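You operate a simulated robot arm through the tools that you are given. There is no shell and no other tool.

You run a simulated robot arm. Do the job below in one go: nothing can be reset, and whatever is moved stays where it is left.

Task
Clear the LEVER OPEN fault, run the cycle and go back to manual.

It is judged by the outcome, as a careful person would: the job done as asked, and still so three seconds after it is handed in. It fails if anything else is knocked over, pushed out of place, dropped, spilled or broken.

Robot
A 7-joint arm with a two-finger gripper, fixed in place. Base frame: the origin is at the foot of the arm, x ahead of it, y to its left, z up. Lengths are in mm, angles in rad, forces in N, time in s.
With the tool pointing down near the work surface it reaches from about 240 to 720 mm from the base axis. Its first joint turns from -2.897 to 2.897 rad. Payload 2.94 kg.
The tool frame sits at the grasp point between the pads (the TCP): z along the fingers, y along the line on which they close. The tips reach 30 mm beyond it. The gripper opens to 138 mm. The gripper's body begins 109 mm behind the TCP.
Orientation is that of the tool frame in the base frame, as a unit quaternion [x, y, z, w]. With the fingers straight down and closing along the base's y, the tool's x points along the base's -x, its y along +y and its z along -z.

Tools
- The arm moves only by the tool drive_tool. Its argument "increments" is a list of rows, each a list of 3 entries, a list of its own where there are three numbers: the finger opening in mm, from 0 to 138, then the shift along the tool's x, y, z in mm, then the turn, a rotation vector about the tool's x, y, z in rad. In form: [[hand, [tx, ty, tz], [rx, ry, rz]], ...]. A call has 1 to 20 rows; each row is the pose to reach, as a shift and turn from the pose commanded when the call began, along the tool's axes at that moment. Each row takes 0.2 s and may step no farther than 50 mm and 0.15 rad from the row before; otherwise, or with a gripper value out of range, the whole call is refused. Where a pose cannot be reached the arm comes as near as it can. A force on the tool above 40 N (or 10 N above the force at the start of the call, whichever is more), or a blocked arm, ends the call early, and 0.2 s more pass. Each finger halts on what it meets, pressing with about 36 N; the grip force reading is that of the motor and also rises with nothing between the fingers. The clock runs only during rows and for 0.2 s after the last one: add rows that repeat a pose to give the fingers time. It gives the time, the measured TCP pose, the force on the tool (base axes), the opening and the grip force at its end, in the units of the frame above (readings bear some noise), with the torque about the TCP (base axes, N m) and any sound that the robot's microphone picked up.
- Cameras (640 x 400 px; columns grow to the right, rows downward): "scene" is fixed at [398.6, -653.2, 1291.8]; the picture's right is [0.95, -0.30, 0.00], its down [-0.12, -0.37, -0.92] and it looks along [0.28, 0.88, -0.39] (base axes); focal length 214 px, centre (320, 200). "wrist" rides on the gripper at [71, 19, -146] in the tool frame; the picture's right is [-0.26, 0.97, 0.00], its down [-0.85, -0.23, -0.48] and it looks along [-0.46, -0.12, 0.88] (tool axes); focal length 280 px, centre (320, 200). There is no depth. A picture from a camera that has moved, and an enlarged one, comes with that camera's place and axes in the base frame and with its lens. The place of the scene camera against the robot may be out by one fixed shift of up to 18 mm in any direction.
- snapshot(camera): a new picture of that camera. It takes no simulated time.
- lift_body(by): slides the trunk up (or, below 0, down) by that many mm; the arm rides with it, the base frame stays. It gives what a move gives, with no picture.
- close_up(camera, box): a new picture of the part [left, top, right, bottom] of that camera's present view, enlarged. It takes no simulated time.
- hand_in(): hands the job in; it is judged then, once.

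Nothing tells you positions but the pictures and the camera data. Unless the task says otherwise, let go and move clear before handing in.

The tools are called by a JSON object that holds its "name" and its "arguments". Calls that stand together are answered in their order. drive_tool: Moves the arm, as the interface text tells. Its arguments: {"type":"object","properties":{"increments":{"type":"array","items":{"type":"array"}}},"required":["increments"]} The other tools are called the same way: lift_body (by) slides the trunk up or down; snapshot (camera) takes a picture; close_up (camera, box) takes an enlarged picture of a part of a camera's view; hand_in () hands the job in.

At the start:

```text
time: 0.0
ee_pos: [443.0, -34.0, 1359.4]
orientation: [0.0, 1.0, 0.0, 0.0]
ft_force: [0.3, -1.2, -0.1]
torque: [-0.01, 0.0, 0.01]
grip_width: 138.3
finger_force: 0.1
trunk travel left (down, up): [-329.0, 124.0]
```

scene: 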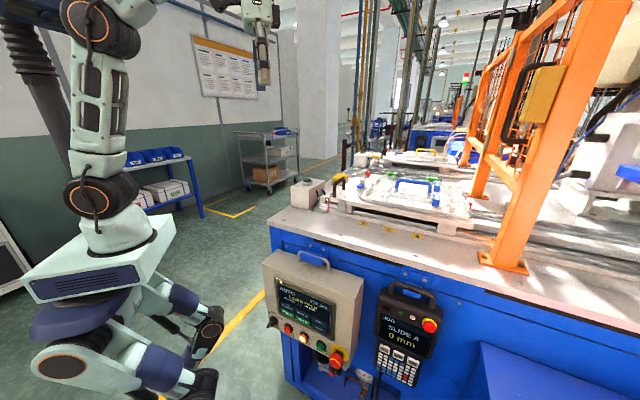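
wrist: 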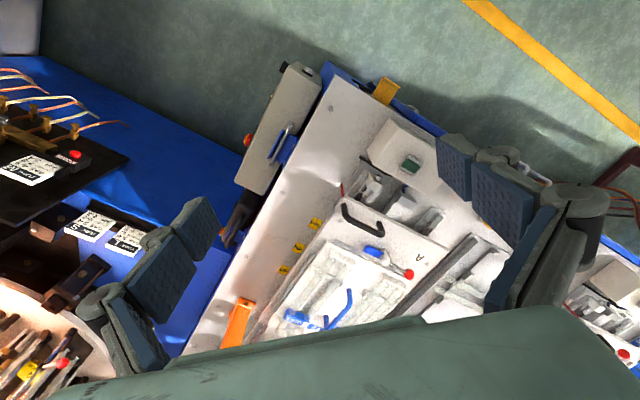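

I see a workbench with an HMI panel (AUTO, LEVER OPEN message), a jog pendant reading "SLIDE A 0 mm", and slides with levers on top. I'll look closer at each before moving anything.

{"name": "close_up", "arguments": {"camera": "scene", "box": [255, 240, 375, 385]}}

{"name": "close_up", "arguments": {"camera": "scene", "box": [365, 270, 455, 390]}}

{"name": "close_up", "arguments": {"camera": "scene", "box": [270, 140, 500, 270]}}

{"name": "close_up", "arguments": {"camera": "wrist", "box": [220, 60, 520, 360]}}

{"name": "close_up", "arguments": {"camera": "wrist", "box": [0, 60, 220, 400]}}

{"name": "close_up", "arguments": {"camera": "scene", "box": [180, 20, 300, 120]}}

```text
2.76 times, centred on (315, 312) of scene
camera zoom: at [398.6, -653.2, 1291.8], right [0.95, -0.3, 0.0], down [-0.12, -0.37, -0.92], along [0.28, 0.88, -0.39], focal length 592 px, centre (334, -110)
```

zoom: 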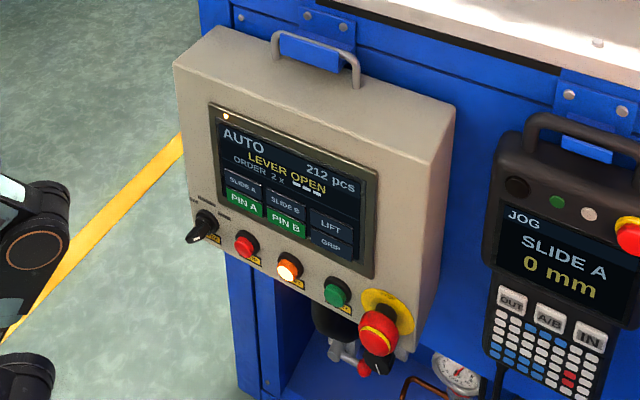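

```text
3.33 times, centred on (410, 330) of scene
camera zoom: at [398.6, -653.2, 1291.8], right [0.95, -0.3, 0.0], down [-0.12, -0.37, -0.92], along [0.28, 0.88, -0.39], focal length 715 px, centre (20, -233)
```

zoom: 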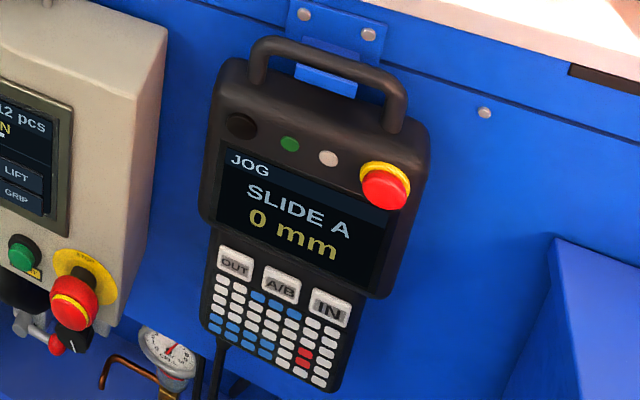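

```text
2.78 times, centred on (385, 205) of scene
camera zoom: at [398.6, -653.2, 1291.8], right [0.95, -0.3, 0.0], down [-0.12, -0.37, -0.92], along [0.28, 0.88, -0.39], focal length 597 px, centre (139, 186)
```

zoom: 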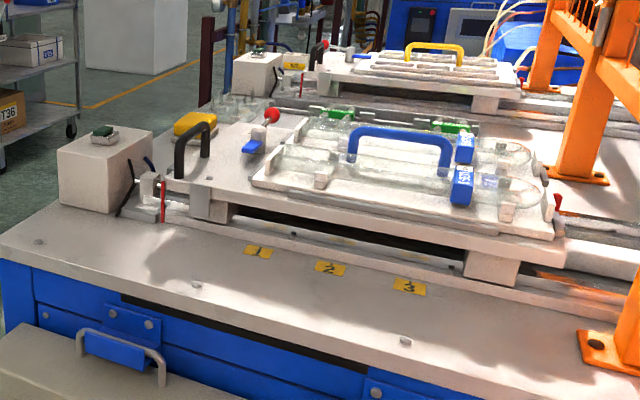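

```text
1.33 times, centred on (370, 210) of wrist
camera zoom: at [373.1, -15.7, 1505.9], right [0.26, 0.97, 0.0], down [0.85, -0.23, 0.48], along [0.46, -0.12, -0.88], focal length 374 px, centre (253, 187)
```

zoom: 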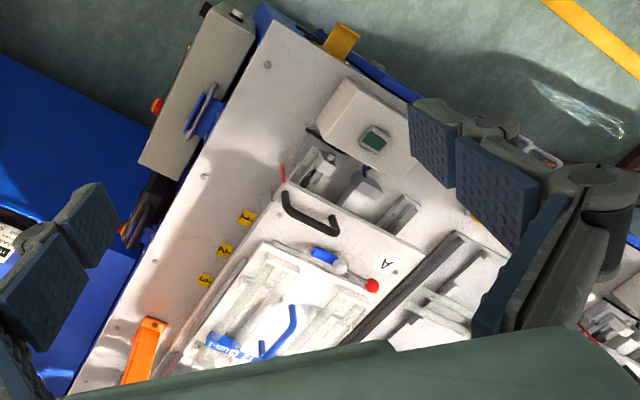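

```text
1.18 times, centred on (110, 230) of wrist
camera zoom: at [373.1, -15.7, 1505.9], right [0.26, 0.97, 0.0], down [0.85, -0.23, 0.48], along [0.46, -0.12, -0.88], focal length 330 px, centre (567, 165)
```

zoom: 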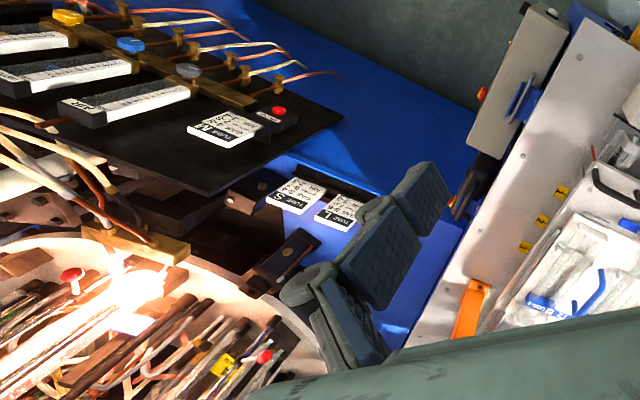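

```text
4.00 times, centred on (240, 70) of scene
camera zoom: at [398.6, -653.2, 1291.8], right [0.95, -0.3, 0.0], down [-0.12, -0.37, -0.92], along [0.28, 0.88, -0.39], focal length 858 px, centre (640, 720)
```

zoom: 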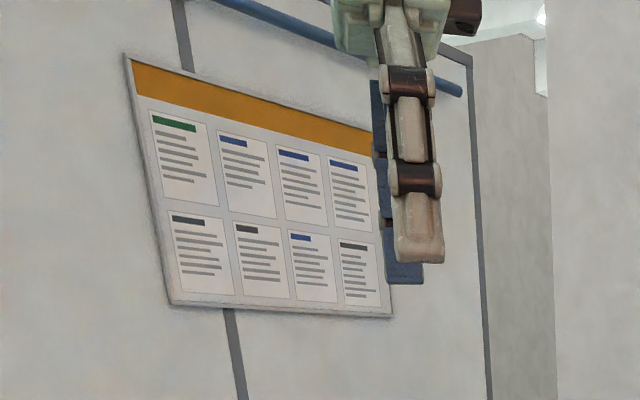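

The HMI shows AUTO and LEVER OPEN, with a selector at its lower left, and there are toggle-clamp levers with red balls on the slides. I'll zoom in further on the labels and levers.

{"name": "close_up", "arguments": {"camera": "scene", "box": [262, 300, 302, 335]}}

{"name": "close_up", "arguments": {"camera": "scene", "box": [290, 325, 350, 375]}}

{"name": "close_up", "arguments": {"camera": "scene", "box": [268, 275, 338, 340]}}

{"name": "close_up", "arguments": {"camera": "scene", "box": [325, 165, 395, 215]}}

{"name": "close_up", "arguments": {"camera": "scene", "box": [370, 140, 470, 210]}}

{"name": "close_up", "arguments": {"camera": "scene", "box": [340, 135, 410, 180]}}

{"name": "close_up", "arguments": {"camera": "wrist", "box": [330, 150, 450, 290]}}

{"name": "close_up", "arguments": {"camera": "wrist", "box": [560, 180, 640, 400]}}

```text
11.43 times, centred on (282, 318) of scene
camera zoom: at [398.6, -653.2, 1291.8], right [0.95, -0.3, 0.0], down [-0.12, -0.37, -0.92], along [0.28, 0.88, -0.39], focal length 2451 px, centre (754, -1143)
```

zoom: 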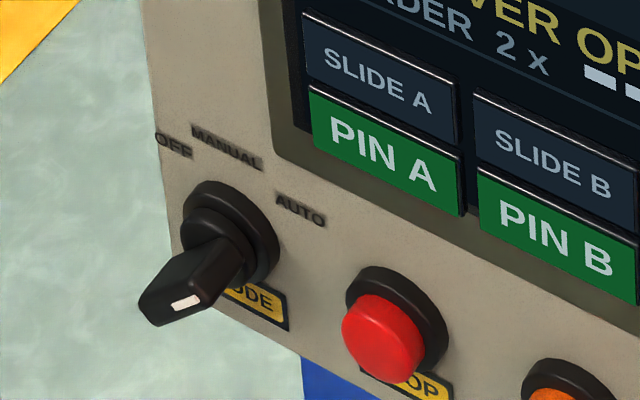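

```text
8.00 times, centred on (320, 350) of scene
camera zoom: at [398.6, -653.2, 1291.8], right [0.95, -0.3, 0.0], down [-0.12, -0.37, -0.92], along [0.28, 0.88, -0.39], focal length 1716 px, centre (320, -1000)
```

zoom: 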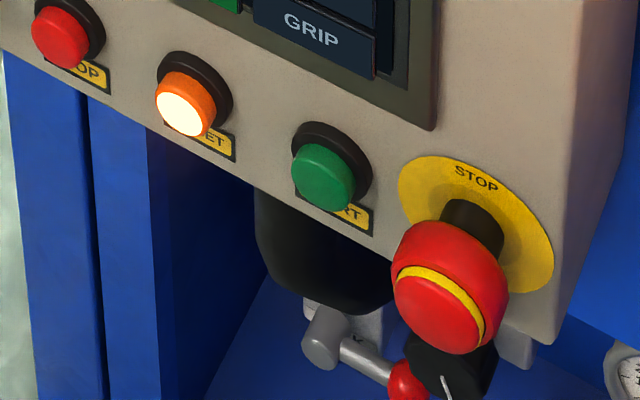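

```text
6.15 times, centred on (303, 308) of scene
camera zoom: at [398.6, -653.2, 1291.8], right [0.95, -0.3, 0.0], down [-0.12, -0.37, -0.92], along [0.28, 0.88, -0.39], focal length 1320 px, centre (425, -462)
```

zoom: 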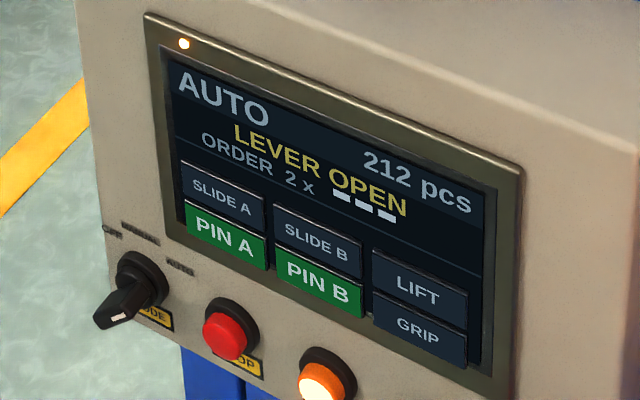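

```text
8.00 times, centred on (360, 190) of scene
camera zoom: at [398.6, -653.2, 1291.8], right [0.95, -0.3, 0.0], down [-0.12, -0.37, -0.92], along [0.28, 0.88, -0.39], focal length 1716 px, centre (0, 280)
```

zoom: 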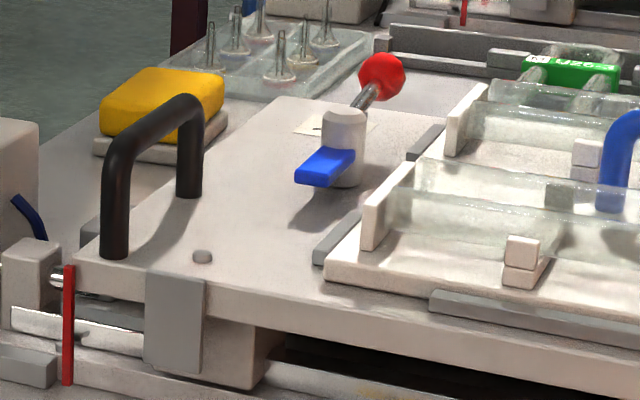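

```text
5.71 times, centred on (420, 175) of scene
camera zoom: at [398.6, -653.2, 1291.8], right [0.95, -0.3, 0.0], down [-0.12, -0.37, -0.92], along [0.28, 0.88, -0.39], focal length 1226 px, centre (-251, 343)
```

zoom: 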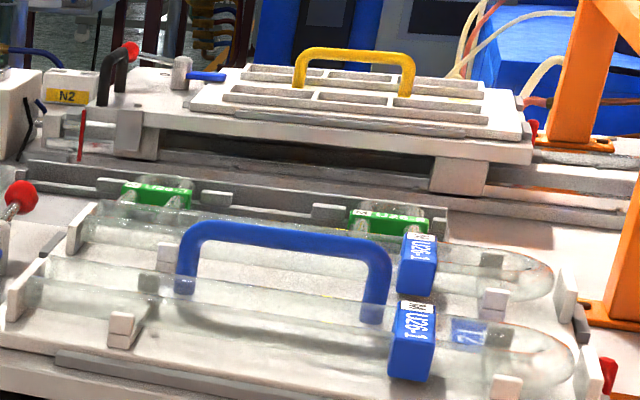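

```text
8.89 times, centred on (375, 158) of scene
camera zoom: at [398.6, -653.2, 1291.8], right [0.95, -0.3, 0.0], down [-0.12, -0.37, -0.92], along [0.28, 0.88, -0.39], focal length 1906 px, centre (-169, 578)
```

zoom: 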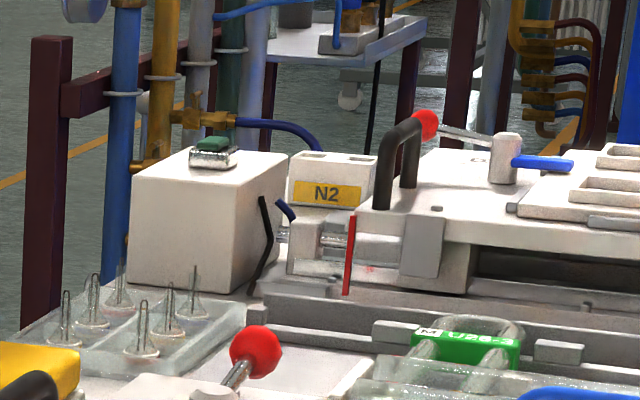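

```text
2.86 times, centred on (390, 220) of wrist
camera zoom: at [373.1, -15.7, 1505.9], right [0.26, 0.97, 0.0], down [0.85, -0.23, 0.48], along [0.46, -0.12, -0.88], focal length 801 px, centre (120, 143)
```

zoom: 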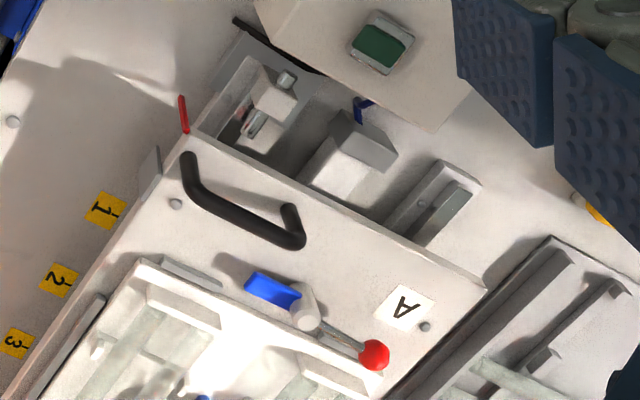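

```text
1.82 times, centred on (600, 290) of wrist
camera zoom: at [373.1, -15.7, 1505.9], right [0.26, 0.97, 0.0], down [0.85, -0.23, 0.48], along [0.46, -0.12, -0.88], focal length 510 px, centre (-189, 36)
```

zoom: 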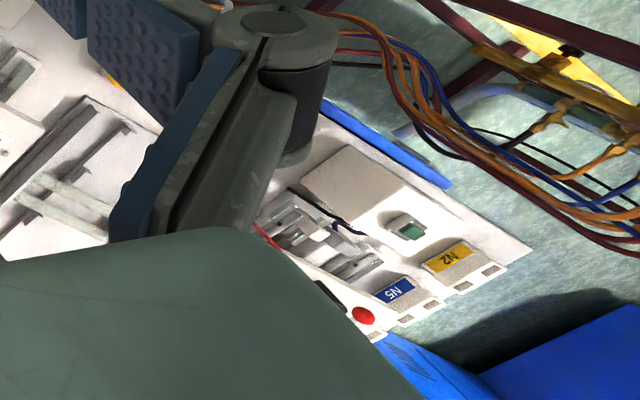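

The HMI is in AUTO with amber RESET lit. Slide A's clamp lever is turned crosswise (blue tongue off the tray), while slide B's tongue points over its tray, so lever A at about (777, 17, 1045) is the open one. I'll close the fingers and move nearer for a better look.

{"name": "drive_tool", "arguments": {"increments": [[100, [-40, 4, 20], [0, 0, 0]], [60, [-80, 8, 40], [0, 0, 0]], [30, [-120, 11, 60], [0, 0, 0]], [0, [-157, 14, 70], [0, 0, 0]], [0, [-157, 14, 79], [0, 0, 0]], [0, [-157, 14, 79], [0, 0, 0]], [0, [-157, 14, 79], [0, 0, 0]], [0, [-157, 14, 79], [0, 0, 0]]]}}

{"name": "snapshot", "arguments": {"camera": "wrist"}}

{"name": "snapshot", "arguments": {"camera": "scene"}}

```text
time: 1.8
ee_pos: [578.0, -22.5, 1284.7]
orientation: [0.0, 1.0, 0.0, 0.002]
ft_force: [-0.1, -0.8, -0.4]
torque: [-0.05, 0.01, 0.0]
grip_width: 0.1
finger_force: 28.1
out of reach, approached as far as the arm can: row 3, 4, 5, 6, 7, 8
trunk travel left (down, up): [-329.0, 124.0]
```

```text
taken
camera wrist: at [506.8, -3.0, 1429.2], right [0.26, 0.97, 0.0], down [0.85, -0.23, 0.48], along [0.46, -0.12, -0.88], focal length 280 px, centre (320, 200)
```

wrist: 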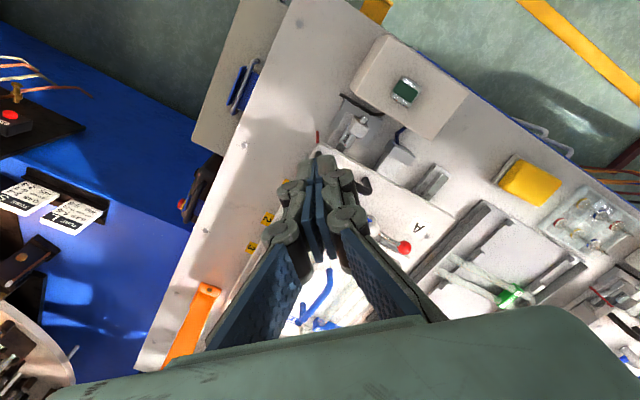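

```text
taken
```

scene: 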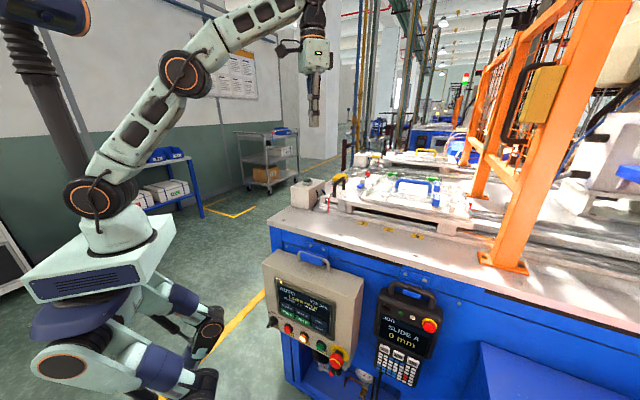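

The arm was nearly straight there, so I'll come in lower next time. The view is good, so I'll zoom on the lever and its surroundings from here.

{"name": "close_up", "arguments": {"camera": "wrist", "box": [290, 80, 450, 280]}}

{"name": "close_up", "arguments": {"camera": "wrist", "box": [340, 180, 440, 290]}}

{"name": "close_up", "arguments": {"camera": "wrist", "box": [480, 140, 640, 330]}}

{"name": "close_up", "arguments": {"camera": "wrist", "box": [170, 0, 300, 220]}}

```text
2.00 times, centred on (370, 180) of wrist
camera zoom: at [506.8, -3.0, 1429.2], right [0.26, 0.97, 0.0], down [0.85, -0.23, 0.48], along [0.46, -0.12, -0.88], focal length 561 px, centre (220, 240)
```

zoom: 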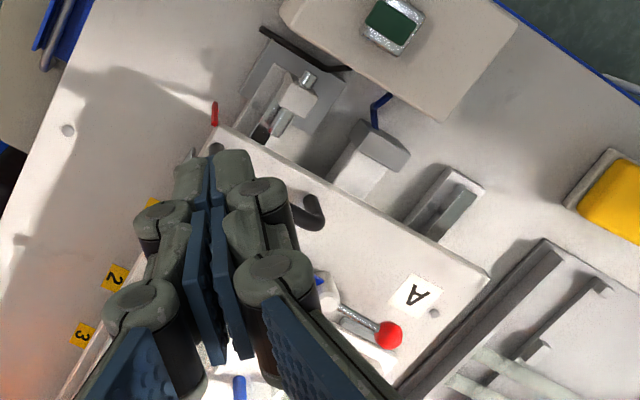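

```text
3.64 times, centred on (390, 235) of wrist
camera zoom: at [506.8, -3.0, 1429.2], right [0.26, 0.97, 0.0], down [0.85, -0.23, 0.48], along [0.46, -0.12, -0.88], focal length 1020 px, centre (66, 73)
```

zoom: 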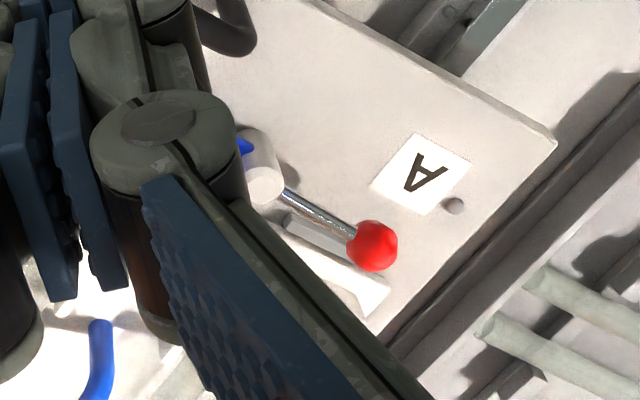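

```text
2.11 times, centred on (560, 235) of wrist
camera zoom: at [506.8, -3.0, 1429.2], right [0.26, 0.97, 0.0], down [0.85, -0.23, 0.48], along [0.46, -0.12, -0.88], focal length 590 px, centre (-185, 126)
```

zoom: 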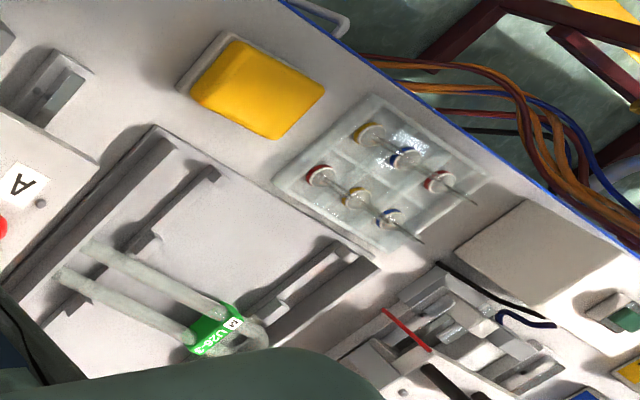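

```text
1.82 times, centred on (235, 110) of wrist
camera zoom: at [506.8, -3.0, 1429.2], right [0.26, 0.97, 0.0], down [0.85, -0.23, 0.48], along [0.46, -0.12, -0.88], focal length 510 px, centre (474, 364)
```

zoom: 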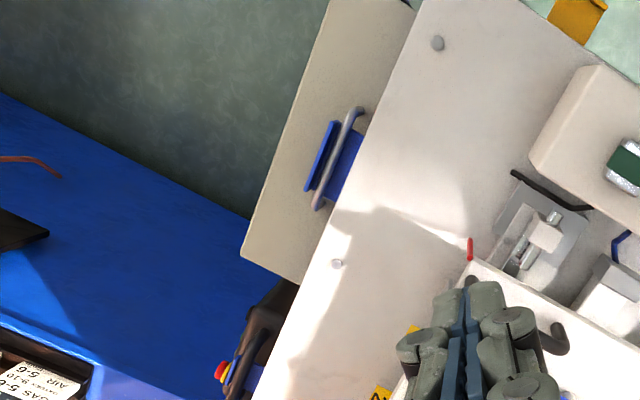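

Lever A's red ball looks to be near (815, 56, 1068), with the post near (777, 17). That needs the tool tilted outward, so I'll raise the trunk for reach and come in tilted above the lever.

{"name": "lift_body", "arguments": {"by": 100}}

```text
time: 3.1
ee_pos: [578.1, -22.4, 1383.5]
orientation: [0.0, 1.0, 0.0, 0.002]
ft_force: [0.4, 0.9, -0.2]
torque: [0.02, 0.01, -0.01]
grip_width: 0.0
finger_force: 28.5
trunk travel left (down, up): [-429.0, 24.0]
```

The trunk is up 100 mm and the TCP is at about (578, -22, 1384). Next I'll move down and outward, tilting about 0.5 rad, to hover well above the lever.

{"name": "drive_tool", "arguments": {"increments": [[0, [0, 0, 40], [0, 0, 0]], [0, [0, 0, 80], [0, 0, 0]], [0, [-20, 10, 110], [0, -0.08, 0]], [0, [-50, 20, 135], [0, -0.17, 0]], [0, [-85, 30, 155], [0, -0.26, 0]], [0, [-120, 40, 170], [0, -0.35, 0]], [0, [-150, 46, 180], [0, -0.44, 0]], [0, [-180, 50, 185], [0, -0.52, 0]], [0, [-180, 50, 185], [0, -0.52, 0]]]}}

{"name": "snapshot", "arguments": {"camera": "wrist"}}

{"name": "snapshot", "arguments": {"camera": "scene"}}

```text
time: 5.1
ee_pos: [758.7, 27.8, 1197.4]
orientation: [-0.001, 0.966, 0.0, 0.26]
ft_force: [-0.7, 1.1, 0.8]
torque: [0.01, 0.03, -0.04]
grip_width: 0.1
finger_force: 28.0
trunk travel left (down, up): [-429.0, 24.0]
```

```text
taken
camera wrist: at [625.5, 46.4, 1288.7], right [0.23, 0.97, 0.13], down [0.5, -0.23, 0.84], along [0.84, -0.12, -0.53], focal length 280 px, centre (320, 200)
```

wrist: 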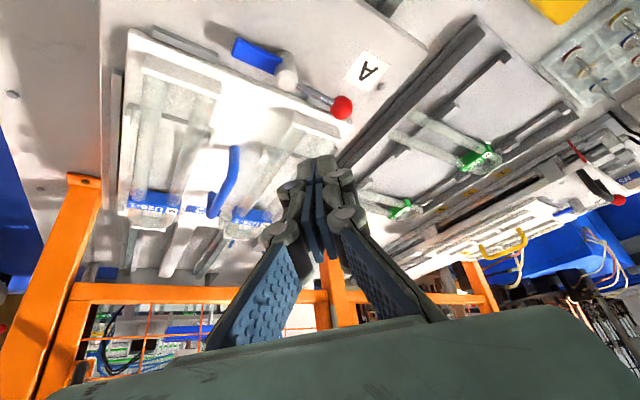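

```text
taken
```

scene: 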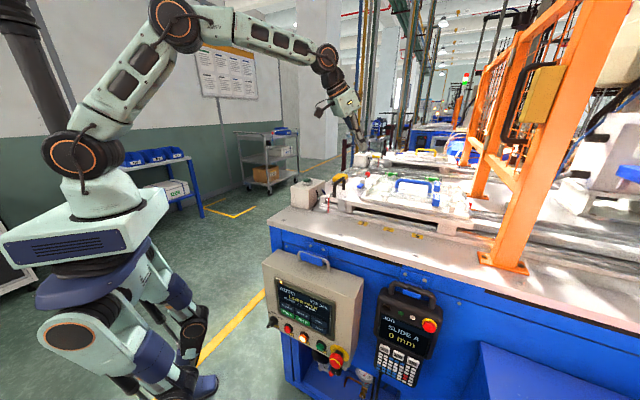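

I'm hovering tilted above the lever now, with the ball, post, blue tongue and tray edge all visible. I'll zoom in for precise measurement.

{"name": "close_up", "arguments": {"camera": "wrist", "box": [220, 20, 380, 140]}}

{"name": "close_up", "arguments": {"camera": "wrist", "box": [440, 120, 640, 300]}}

{"name": "close_up", "arguments": {"camera": "scene", "box": [325, 100, 415, 215]}}

```text
3.33 times, centred on (300, 80) of wrist
camera zoom: at [625.5, 46.4, 1288.7], right [0.23, 0.97, 0.13], down [0.5, -0.23, 0.84], along [0.84, -0.12, -0.53], focal length 935 px, centre (387, 600)
```

zoom: 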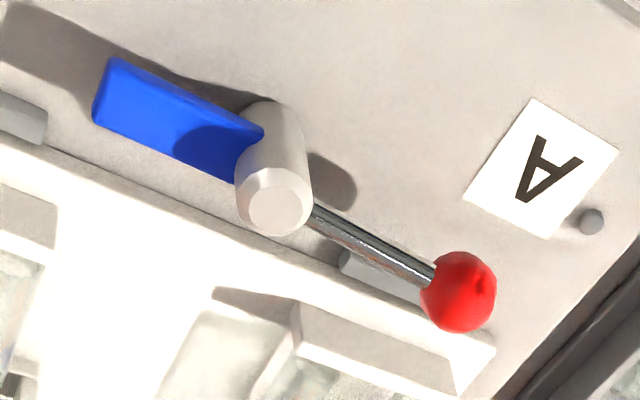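

```text
2.22 times, centred on (540, 210) of wrist
camera zoom: at [625.5, 46.4, 1288.7], right [0.23, 0.97, 0.13], down [0.5, -0.23, 0.84], along [0.84, -0.12, -0.53], focal length 623 px, centre (-169, 178)
```

zoom: 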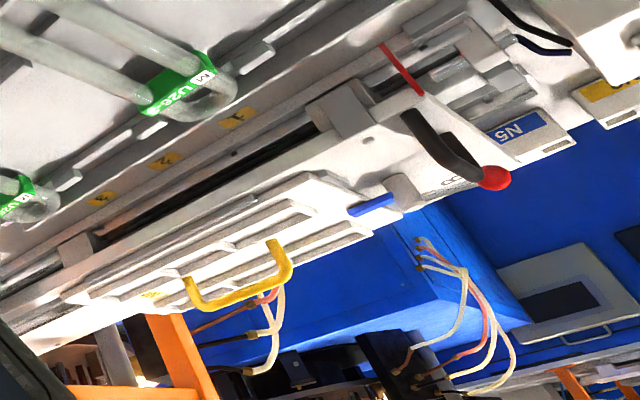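

```text
3.48 times, centred on (370, 158) of scene
camera zoom: at [398.6, -653.2, 1291.8], right [0.95, -0.3, 0.0], down [-0.12, -0.37, -0.92], along [0.28, 0.88, -0.39], focal length 746 px, centre (146, 348)
```

zoom: 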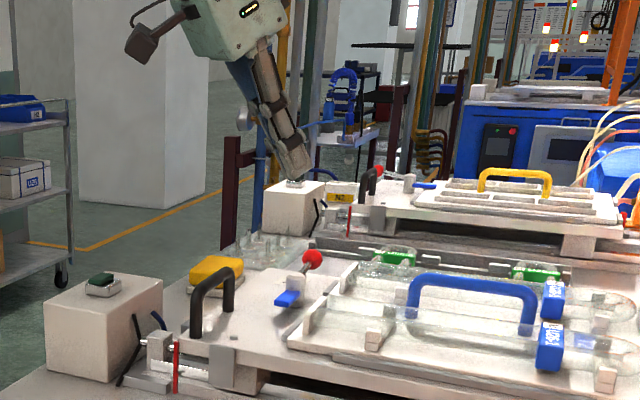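

The lever geometry now works out as follows:
- Post at about (772, 12), with its top at z 1072.
- Ball at about (812, 53, 1077), on a radius of about 58 mm.
- The closed position matches slide B: a quarter turn counter-clockwise, with the ball at about (731, 53).

I'll hover the closed fingertips above the far (+x) side of the ball, then check before going down.

{"name": "drive_tool", "arguments": {"increments": [[0, [-15, 9, 23], [0, 0, 0]], [0, [-30, 19, 46], [0, 0, 0]], [0, [-46, 28, 70], [0, 0, 0]], [0, [-46, 28, 70], [0, 0, 0]]]}}

{"name": "snapshot", "arguments": {"camera": "wrist"}}

{"name": "close_up", "arguments": {"camera": "scene", "box": [340, 130, 420, 200]}}

{"name": "close_up", "arguments": {"camera": "wrist", "box": [200, 0, 360, 200]}}

```text
time: 6.1
ee_pos: [834.7, 56.6, 1162.1]
orientation: [0.001, 0.966, 0.0, 0.26]
ft_force: [-0.3, 0.2, -0.1]
torque: [-0.01, -0.01, 0.01]
grip_width: 0.0
finger_force: 28.3
trunk travel left (down, up): [-429.0, 24.0]
```

```text
taken
camera wrist: at [700.1, 75.3, 1252.6], right [0.23, 0.97, 0.13], down [0.5, -0.23, 0.84], along [0.84, -0.12, -0.53], focal length 280 px, centre (320, 200)
```

wrist: 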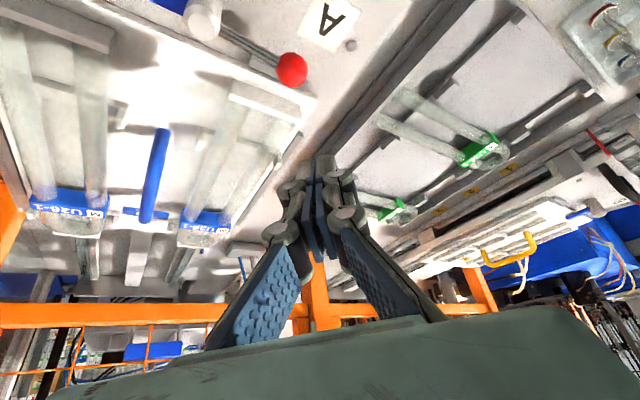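

```text
5.71 times, centred on (380, 165) of scene
camera zoom: at [398.6, -653.2, 1291.8], right [0.95, -0.3, 0.0], down [-0.12, -0.37, -0.92], along [0.28, 0.88, -0.39], focal length 1226 px, centre (-23, 400)
```

zoom: 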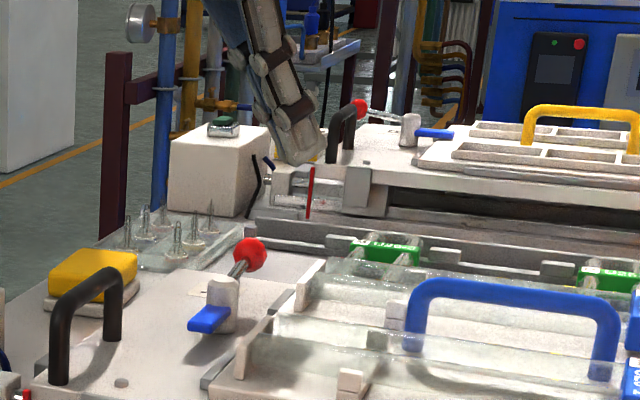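

```text
2.00 times, centred on (280, 100) of wrist
camera zoom: at [700.1, 75.3, 1252.6], right [0.23, 0.97, 0.13], down [0.5, -0.23, 0.84], along [0.84, -0.12, -0.53], focal length 561 px, centre (400, 400)
```

zoom: 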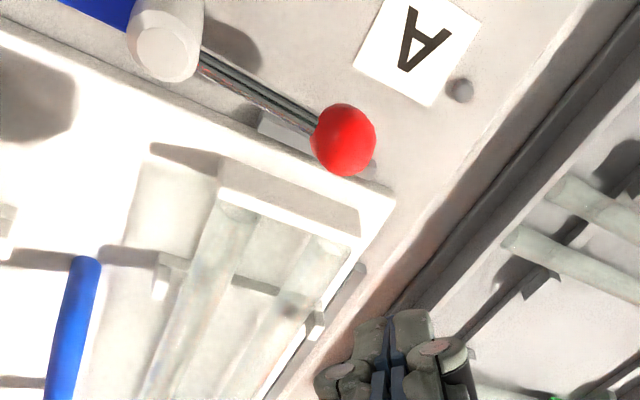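

The two latest views agree: ball at (811, 53, 1077), post at (769, 13). The closed fingertips are over the far side of the ball with about 7 mm of clearance, so I'll descend 65 mm straight down.

{"name": "drive_tool", "arguments": {"increments": [[0, [8, 0, 14], [0, 0, 0]], [0, [16, 0, 28], [0, 0, 0]], [0, [24.5, 0, 42], [0, 0, 0]], [0, [32.6, 0, 56.2], [0, 0, 0]], [0, [32.6, 0, 56.2], [0, 0, 0]]]}}

{"name": "snapshot", "arguments": {"camera": "wrist"}}

{"name": "close_up", "arguments": {"camera": "scene", "box": [340, 150, 410, 210]}}

{"name": "close_up", "arguments": {"camera": "wrist", "box": [180, 80, 380, 280]}}

```text
time: 7.3
ee_pos: [834.0, 55.9, 1096.3]
orientation: [0.0, 0.966, 0.0, 0.26]
ft_force: [0.4, 0.0, 0.2]
torque: [0.0, 0.0, 0.0]
grip_width: 0.1
finger_force: 28.5
trunk travel left (down, up): [-429.0, 24.0]
```

```text
taken
camera wrist: at [699.0, 74.4, 1187.1], right [0.23, 0.97, 0.13], down [0.5, -0.23, 0.84], along [0.84, -0.12, -0.53], focal length 280 px, centre (320, 200)
```

wrist: 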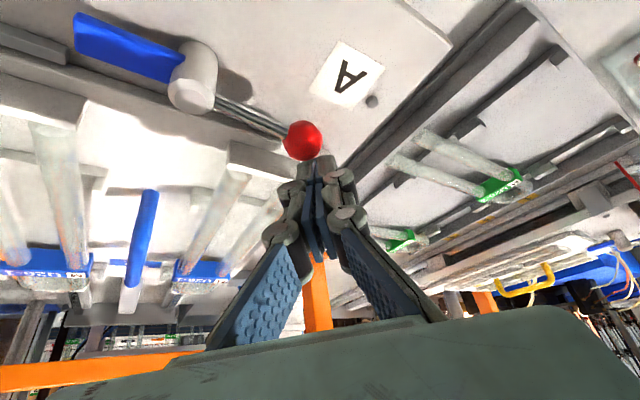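

```text
6.67 times, centred on (375, 180) of scene
camera zoom: at [398.6, -653.2, 1291.8], right [0.95, -0.3, 0.0], down [-0.12, -0.37, -0.92], along [0.28, 0.88, -0.39], focal length 1430 px, centre (-47, 333)
```

zoom: 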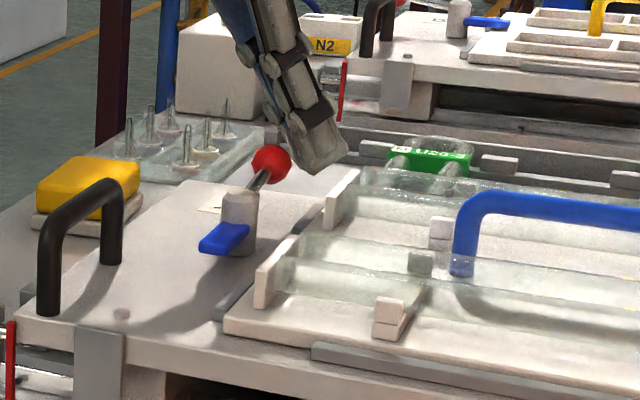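

```text
2.00 times, centred on (280, 180) of wrist
camera zoom: at [699.0, 74.4, 1187.1], right [0.23, 0.97, 0.13], down [0.5, -0.23, 0.84], along [0.84, -0.12, -0.53], focal length 561 px, centre (400, 240)
```

zoom: 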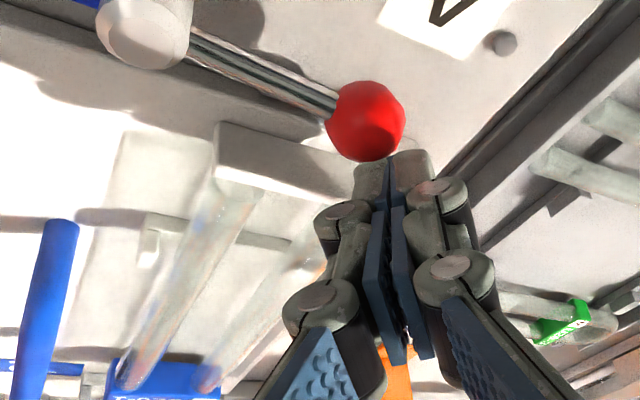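

The closed fingertips sit just behind the ball with nothing else touching. I'll pull it toward the robot along its arc, half way first.

{"name": "drive_tool", "arguments": {"increments": [[0, [3.7, 0, -2.1], [0, 0, 0]], [0, [7.4, 0, -4.3], [0, 0, 0]], [0, [13, 3, -7.5], [0, 0, 0]], [0, [18.4, 6, -10.7], [0, 0, 0]], [0, [24.5, 9, -14.2], [0, 0, 0]], [0, [30.6, 11, -17.8], [0, 0, 0]], [0, [37, 12, -21.5], [0, 0, 0]], [0, [43.7, 13, -25.3], [0, 0, 0]], [0, [43.7, 13, -25.3], [0, 0, 0]]]}}

{"name": "snapshot", "arguments": {"camera": "wrist"}}

{"name": "close_up", "arguments": {"camera": "scene", "box": [340, 150, 410, 210]}}

```text
time: 9.3
ee_pos: [783.9, 69.0, 1098.2]
orientation: [0.0, 0.966, -0.001, 0.259]
ft_force: [0.1, 0.2, 0.5]
torque: [0.04, 0.0, 0.03]
grip_width: 0.0
finger_force: 28.4
trunk travel left (down, up): [-429.0, 24.0]
```

```text
taken
camera wrist: at [649.5, 88.2, 1187.8], right [0.23, 0.97, 0.13], down [0.5, -0.23, 0.84], along [0.84, -0.12, -0.53], focal length 280 px, centre (320, 200)
```

wrist: 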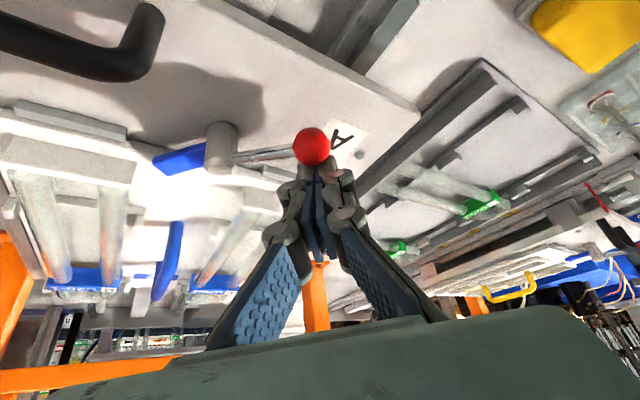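

```text
6.67 times, centred on (375, 180) of scene
camera zoom: at [398.6, -653.2, 1291.8], right [0.95, -0.3, 0.0], down [-0.12, -0.37, -0.92], along [0.28, 0.88, -0.39], focal length 1430 px, centre (-47, 333)
```

zoom: 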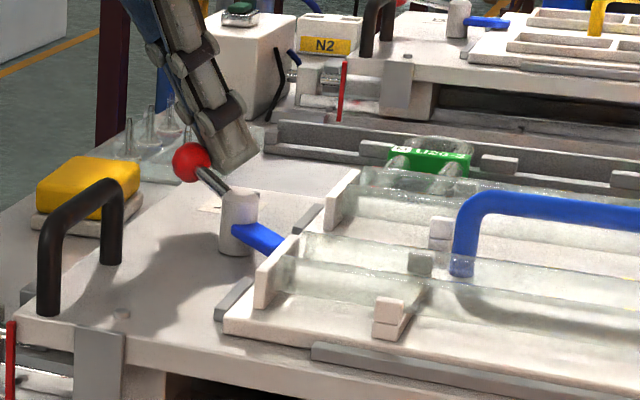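

The lever turns freely and is about half way round, with the tongue swinging toward the tray. I'll carry on through the second half of the arc.

{"name": "drive_tool", "arguments": {"increments": [[0, [6.5, -1, -3.8], [0, 0, 0]], [0, [13.1, -2, -7.6], [0, 0, 0]], [0, [19.2, -4.5, -11.1], [0, 0, 0]], [0, [25.2, -7, -14.6], [0, 0, 0]], [0, [30.4, -10.5, -17.7], [0, 0, 0]], [0, [35.6, -14, -20.7], [0, 0, 0]], [0, [35.6, -14, -20.7], [0, 0, 0]]]}}

{"name": "snapshot", "arguments": {"camera": "wrist"}}

{"name": "close_up", "arguments": {"camera": "scene", "box": [340, 150, 410, 210]}}

{"name": "close_up", "arguments": {"camera": "scene", "box": [268, 275, 338, 340]}}

```text
time: 10.9
ee_pos: [742.3, 56.9, 1097.2]
orientation: [0.0, 0.965, 0.0, 0.261]
ft_force: [10.8, 3.4, 1.5]
torque: [0.09, -0.17, 0.13]
grip_width: 0.0
finger_force: 28.7
trunk travel left (down, up): [-429.0, 24.0]
```

```text
taken
camera wrist: at [608.8, 74.7, 1187.9], right [0.22, 0.97, 0.13], down [0.49, -0.23, 0.84], along [0.84, -0.12, -0.53], focal length 280 px, centre (320, 200)
```

wrist: 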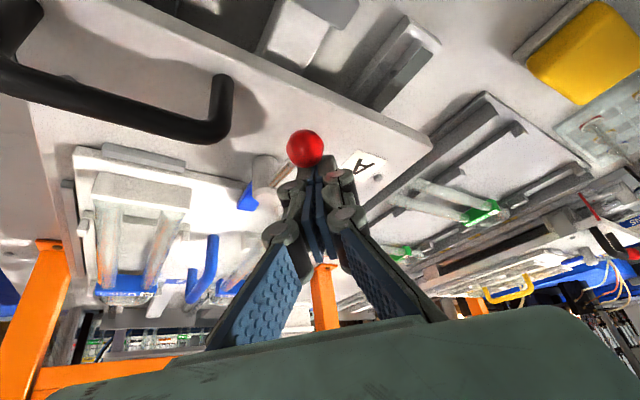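

```text
6.67 times, centred on (375, 180) of scene
camera zoom: at [398.6, -653.2, 1291.8], right [0.95, -0.3, 0.0], down [-0.12, -0.37, -0.92], along [0.28, 0.88, -0.39], focal length 1430 px, centre (-47, 333)
```

zoom: 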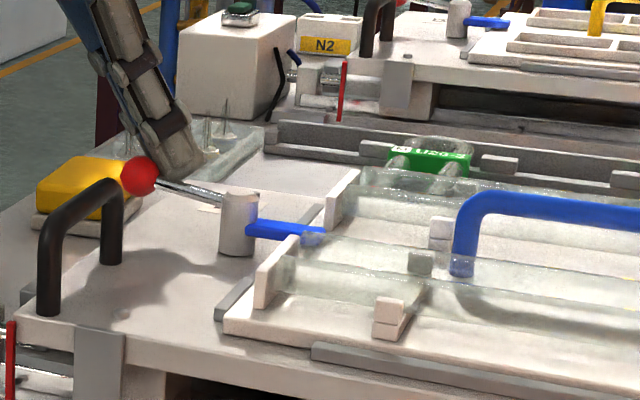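

```text
6.15 times, centred on (303, 308) of scene
camera zoom: at [398.6, -653.2, 1291.8], right [0.95, -0.3, 0.0], down [-0.12, -0.37, -0.92], along [0.28, 0.88, -0.39], focal length 1320 px, centre (425, -462)
```

zoom: 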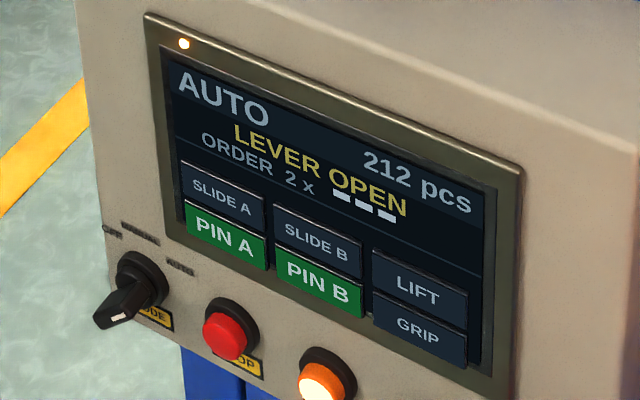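

The ball has swung a full quarter turn to about (725, 54), and the tongue now points over the tray like slide B's. The roughly 11 N reading shows the lever has reached its stop. I'll back off and lift clear.

{"name": "drive_tool", "arguments": {"increments": [[0, [-8.65, 0, 5], [0, 0, 0]], [0, [-23, 0, -20], [0, 0, 0]], [0, [-40, 0, -50], [0, 0, 0]], [0, [-58.8, 0, -81.5], [0, 0, 0]], [0, [-58.8, 0, -81.5], [0, 0, 0]]]}}

{"name": "snapshot", "arguments": {"camera": "wrist"}}

{"name": "close_up", "arguments": {"camera": "scene", "box": [325, 140, 425, 220]}}

```text
time: 12.1
ee_pos: [752.0, 54.9, 1196.7]
orientation: [-0.001, 0.966, 0.0, 0.258]
ft_force: [0.2, -0.8, 0.2]
torque: [0.02, 0.0, 0.0]
grip_width: 0.0
finger_force: 28.1
trunk travel left (down, up): [-429.0, 24.0]
```

```text
taken
camera wrist: at [618.4, 73.4, 1287.0], right [0.23, 0.97, 0.13], down [0.5, -0.23, 0.84], along [0.84, -0.12, -0.53], focal length 280 px, centre (320, 200)
```

wrist: 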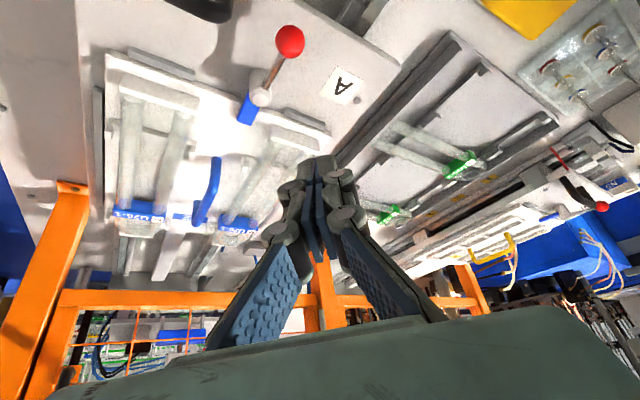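

```text
5.00 times, centred on (375, 180) of scene
camera zoom: at [398.6, -653.2, 1291.8], right [0.95, -0.3, 0.0], down [-0.12, -0.37, -0.92], along [0.28, 0.88, -0.39], focal length 1072 px, centre (45, 300)
```

zoom: 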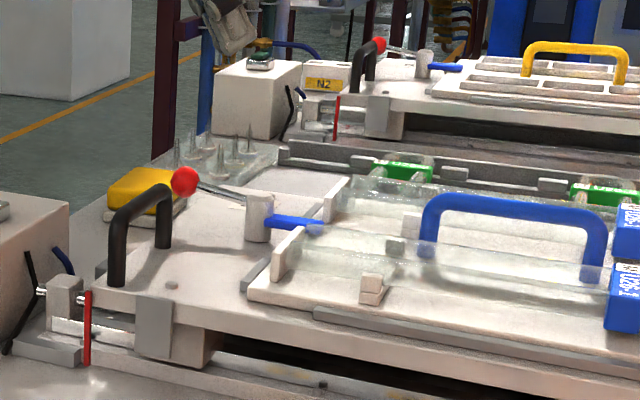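

Lever A now sits at 135°, with its tongue between the tube holders as on slide B. Next I'll swing back and yaw the tool 45° to face the HMI panel on the bench front.

{"name": "drive_tool", "arguments": {"increments": [[0, [33.95, -18.64, -17.9], [-0.0358, 0, -0.0617]], [0, [67.9, -37.3, -35.8], [-0.0716, 0, -0.1235]], [0, [101.9, -55.9, -53.7], [-0.1074, 0, -0.1852]], [0, [135.8, -74.6, -71.6], [-0.1432, 0, -0.247]], [0, [169.8, -93.2, -89.5], [-0.179, 0, -0.3087]], [0, [203.7, -111.8, -107.4], [-0.2147, 0, -0.3704]], [0, [237.7, -130.5, -125.3], [-0.2505, 0, -0.4321]], [0, [271.6, -149.1, -143.2], [-0.2863, 0, -0.4938]], [0, [305.6, -167.8, -161.1], [-0.3221, 0, -0.5556]], [0, [339.5, -186.4, -179], [-0.3579, 0, -0.6173]], [0, [373.5, -205, -196.9], [-0.3937, 0, -0.679]], [0, [373.5, -205, -196.9], [-0.3937, 0, -0.679]]]}}

{"name": "snapshot", "arguments": {"camera": "wrist"}}

{"name": "snapshot", "arguments": {"camera": "scene"}}

```text
time: 14.7
ee_pos: [328.1, -152.5, 1180.2]
orientation: [-0.37, 0.892, 0.099, 0.24]
ft_force: [0.7, 0.1, 0.5]
torque: [0.02, -0.01, -0.04]
grip_width: 0.0
finger_force: 28.1
trunk travel left (down, up): [-429.0, 24.0]
```

```text
taken
camera wrist: at [219.8, -233.9, 1271.3], right [-0.52, 0.84, 0.13], down [0.51, 0.19, 0.84], along [0.68, 0.51, -0.53], focal length 280 px, centre (320, 200)
```

wrist: 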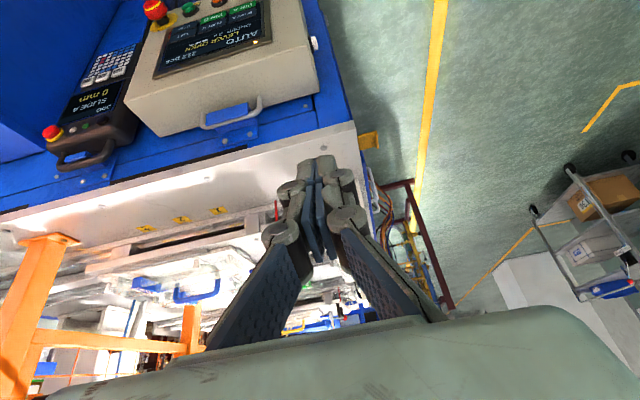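

```text
taken
```

scene: 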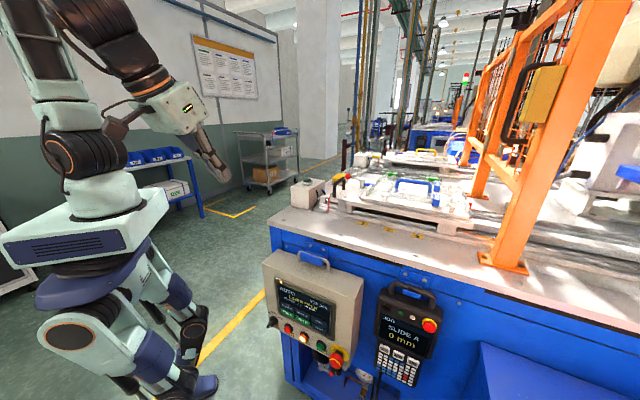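

From here the wrist camera sees the HMI from above. I'll zoom on it, then go down to face it.

{"name": "close_up", "arguments": {"camera": "wrist", "box": [30, 0, 350, 200]}}

{"name": "close_up", "arguments": {"camera": "scene", "box": [255, 240, 375, 385]}}

```text
2.00 times, centred on (190, 100) of wrist
camera zoom: at [219.8, -233.9, 1271.3], right [-0.52, 0.84, 0.13], down [0.51, 0.19, 0.84], along [0.68, 0.51, -0.53], focal length 561 px, centre (580, 400)
```

zoom: 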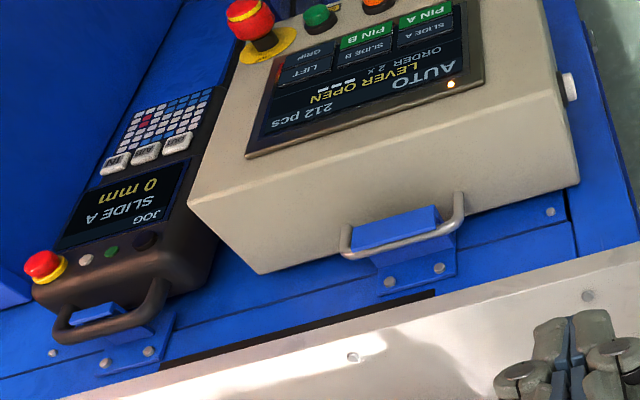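

```text
2.76 times, centred on (315, 312) of scene
camera zoom: at [398.6, -653.2, 1291.8], right [0.95, -0.3, 0.0], down [-0.12, -0.37, -0.92], along [0.28, 0.88, -0.39], focal length 592 px, centre (334, -110)
```

zoom: 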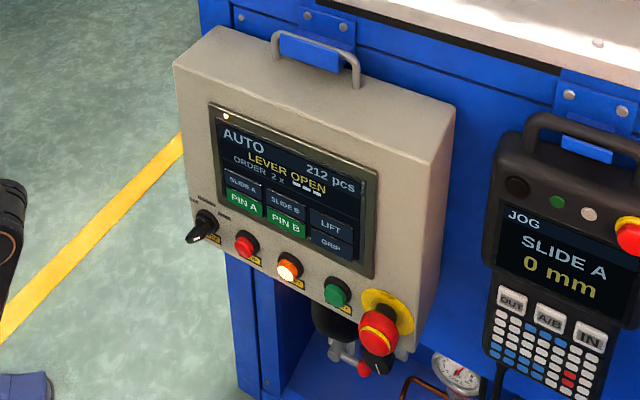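

I've triangulated the HMI front panel:
- It is nearly vertical, facing (-0.71, -0.71), and the button row is at z≈645.
- RESET is at about (491, -198) and START at about (531, -240).
- The mode selector is at about (400, -125).

I'll lower the trunk now. The gripper stays at least 50 mm in front of the panel.

{"name": "lift_body", "arguments": {"by": -380}}

{"name": "snapshot", "arguments": {"camera": "wrist"}}

{"name": "snapshot", "arguments": {"camera": "scene"}}

```text
time: 18.4
ee_pos: [328.8, -152.1, 800.9]
orientation: [-0.37, 0.892, 0.1, 0.239]
ft_force: [-0.1, 0.9, 0.2]
torque: [-0.02, -0.03, 0.01]
grip_width: 0.0
finger_force: 28.9
trunk travel left (down, up): [-49.0, 404.0]
```

```text
taken
camera wrist: at [220.2, -233.7, 891.3], right [-0.52, 0.84, 0.13], down [0.51, 0.19, 0.84], along [0.68, 0.5, -0.53], focal length 280 px, centre (320, 200)
```

wrist: 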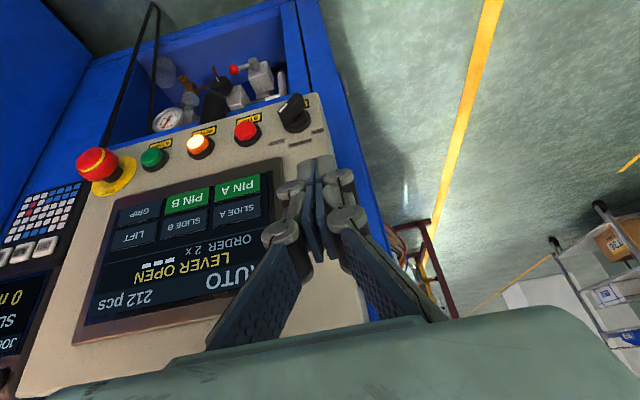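

```text
taken
```

scene: 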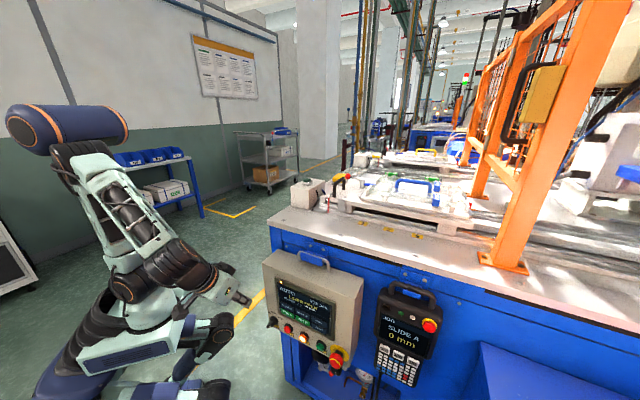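

The wrist camera now sees the whole panel (upside down). I'll zoom in on the selector and button row.

{"name": "close_up", "arguments": {"camera": "wrist", "box": [220, 80, 340, 180]}}

{"name": "close_up", "arguments": {"camera": "wrist", "box": [60, 80, 340, 260]}}

```text
4.00 times, centred on (280, 130) of wrist
camera zoom: at [220.2, -233.7, 891.3], right [-0.52, 0.84, 0.13], down [0.51, 0.19, 0.84], along [0.68, 0.5, -0.53], focal length 1122 px, centre (480, 480)
```

zoom: 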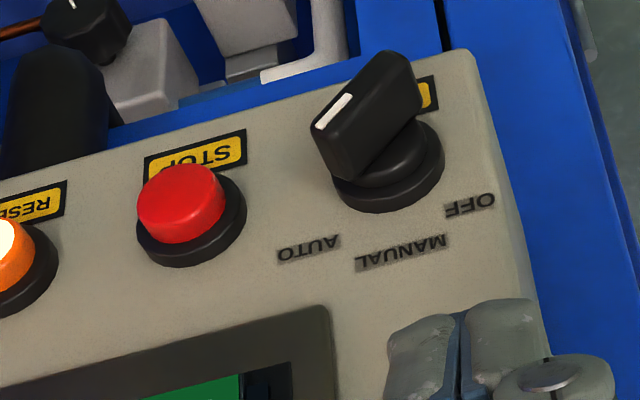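

```text
2.22 times, centred on (200, 170) of wrist
camera zoom: at [220.2, -233.7, 891.3], right [-0.52, 0.84, 0.13], down [0.51, 0.19, 0.84], along [0.68, 0.5, -0.53], focal length 623 px, centre (587, 267)
```

zoom: 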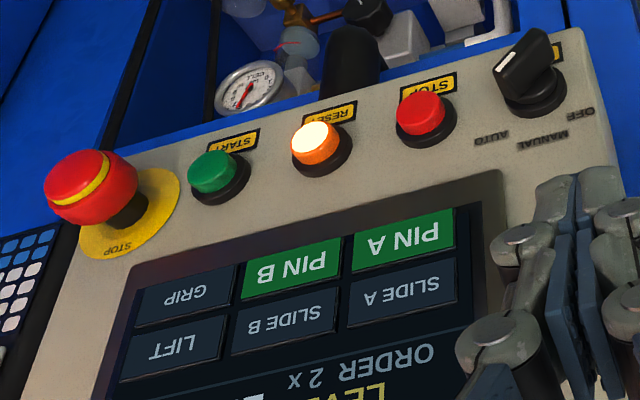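

The selector points to AUTO (upper right) and MANUAL is straight up, one notch counter-clockwise. RESET is at about (489.5, -200, 641.5) and START at about (530, -243, 645). I'll bring the tool horizontal, pointing at the panel, about 65 mm in front of RESET.

{"name": "drive_tool", "arguments": {"increments": [[0, [9.28, -14.74, 13.04], [0, -0.1047, 0]], [0, [18.56, -29.48, 26.08], [0, -0.2094, 0]], [0, [27.84, -44.22, 39.12], [0, -0.3141, 0]], [0, [37.12, -58.96, 52.16], [0, -0.4188, 0]], [0, [46.4, -73.7, 65.2], [0, -0.5235, 0]], [0, [55.68, -88.44, 78.24], [0, -0.6282, 0]], [0, [64.96, -103.2, 91.28], [0, -0.7329, 0]], [0, [74.24, -117.9, 104.3], [0, -0.8376, 0]], [0, [83.52, -132.7, 117.4], [0, -0.9423, 0]], [0, [92.8, -147.4, 130.4], [0, -1.047, 0]], [0, [92.8, -147.4, 130.4], [0, -1.047, 0]]]}}

{"name": "snapshot", "arguments": {"camera": "wrist"}}

{"name": "snapshot", "arguments": {"camera": "scene"}}

```text
time: 20.8
ee_pos: [420.8, -267.3, 641.9]
orientation: [-0.27, 0.652, 0.271, 0.654]
ft_force: [1.0, 0.5, -0.3]
torque: [-0.05, -0.01, 0.0]
grip_width: 0.0
finger_force: 28.4
trunk travel left (down, up): [-49.0, 404.0]
```

```text
taken
camera wrist: at [304.1, -356.5, 569.9], right [-0.68, 0.68, 0.26], down [-0.17, -0.5, 0.85], along [0.71, 0.53, 0.46], focal length 280 px, centre (320, 200)
```

wrist: 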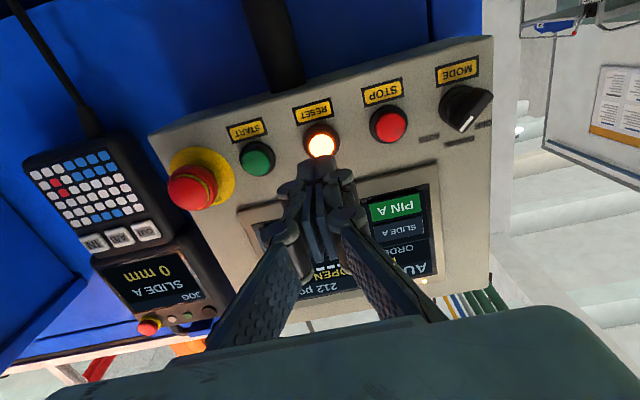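

```text
taken
```

scene: 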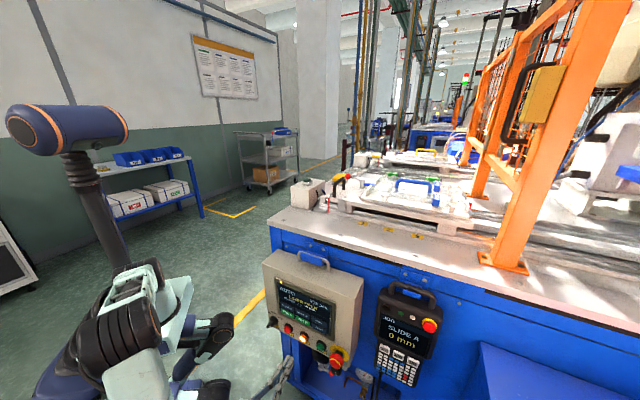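

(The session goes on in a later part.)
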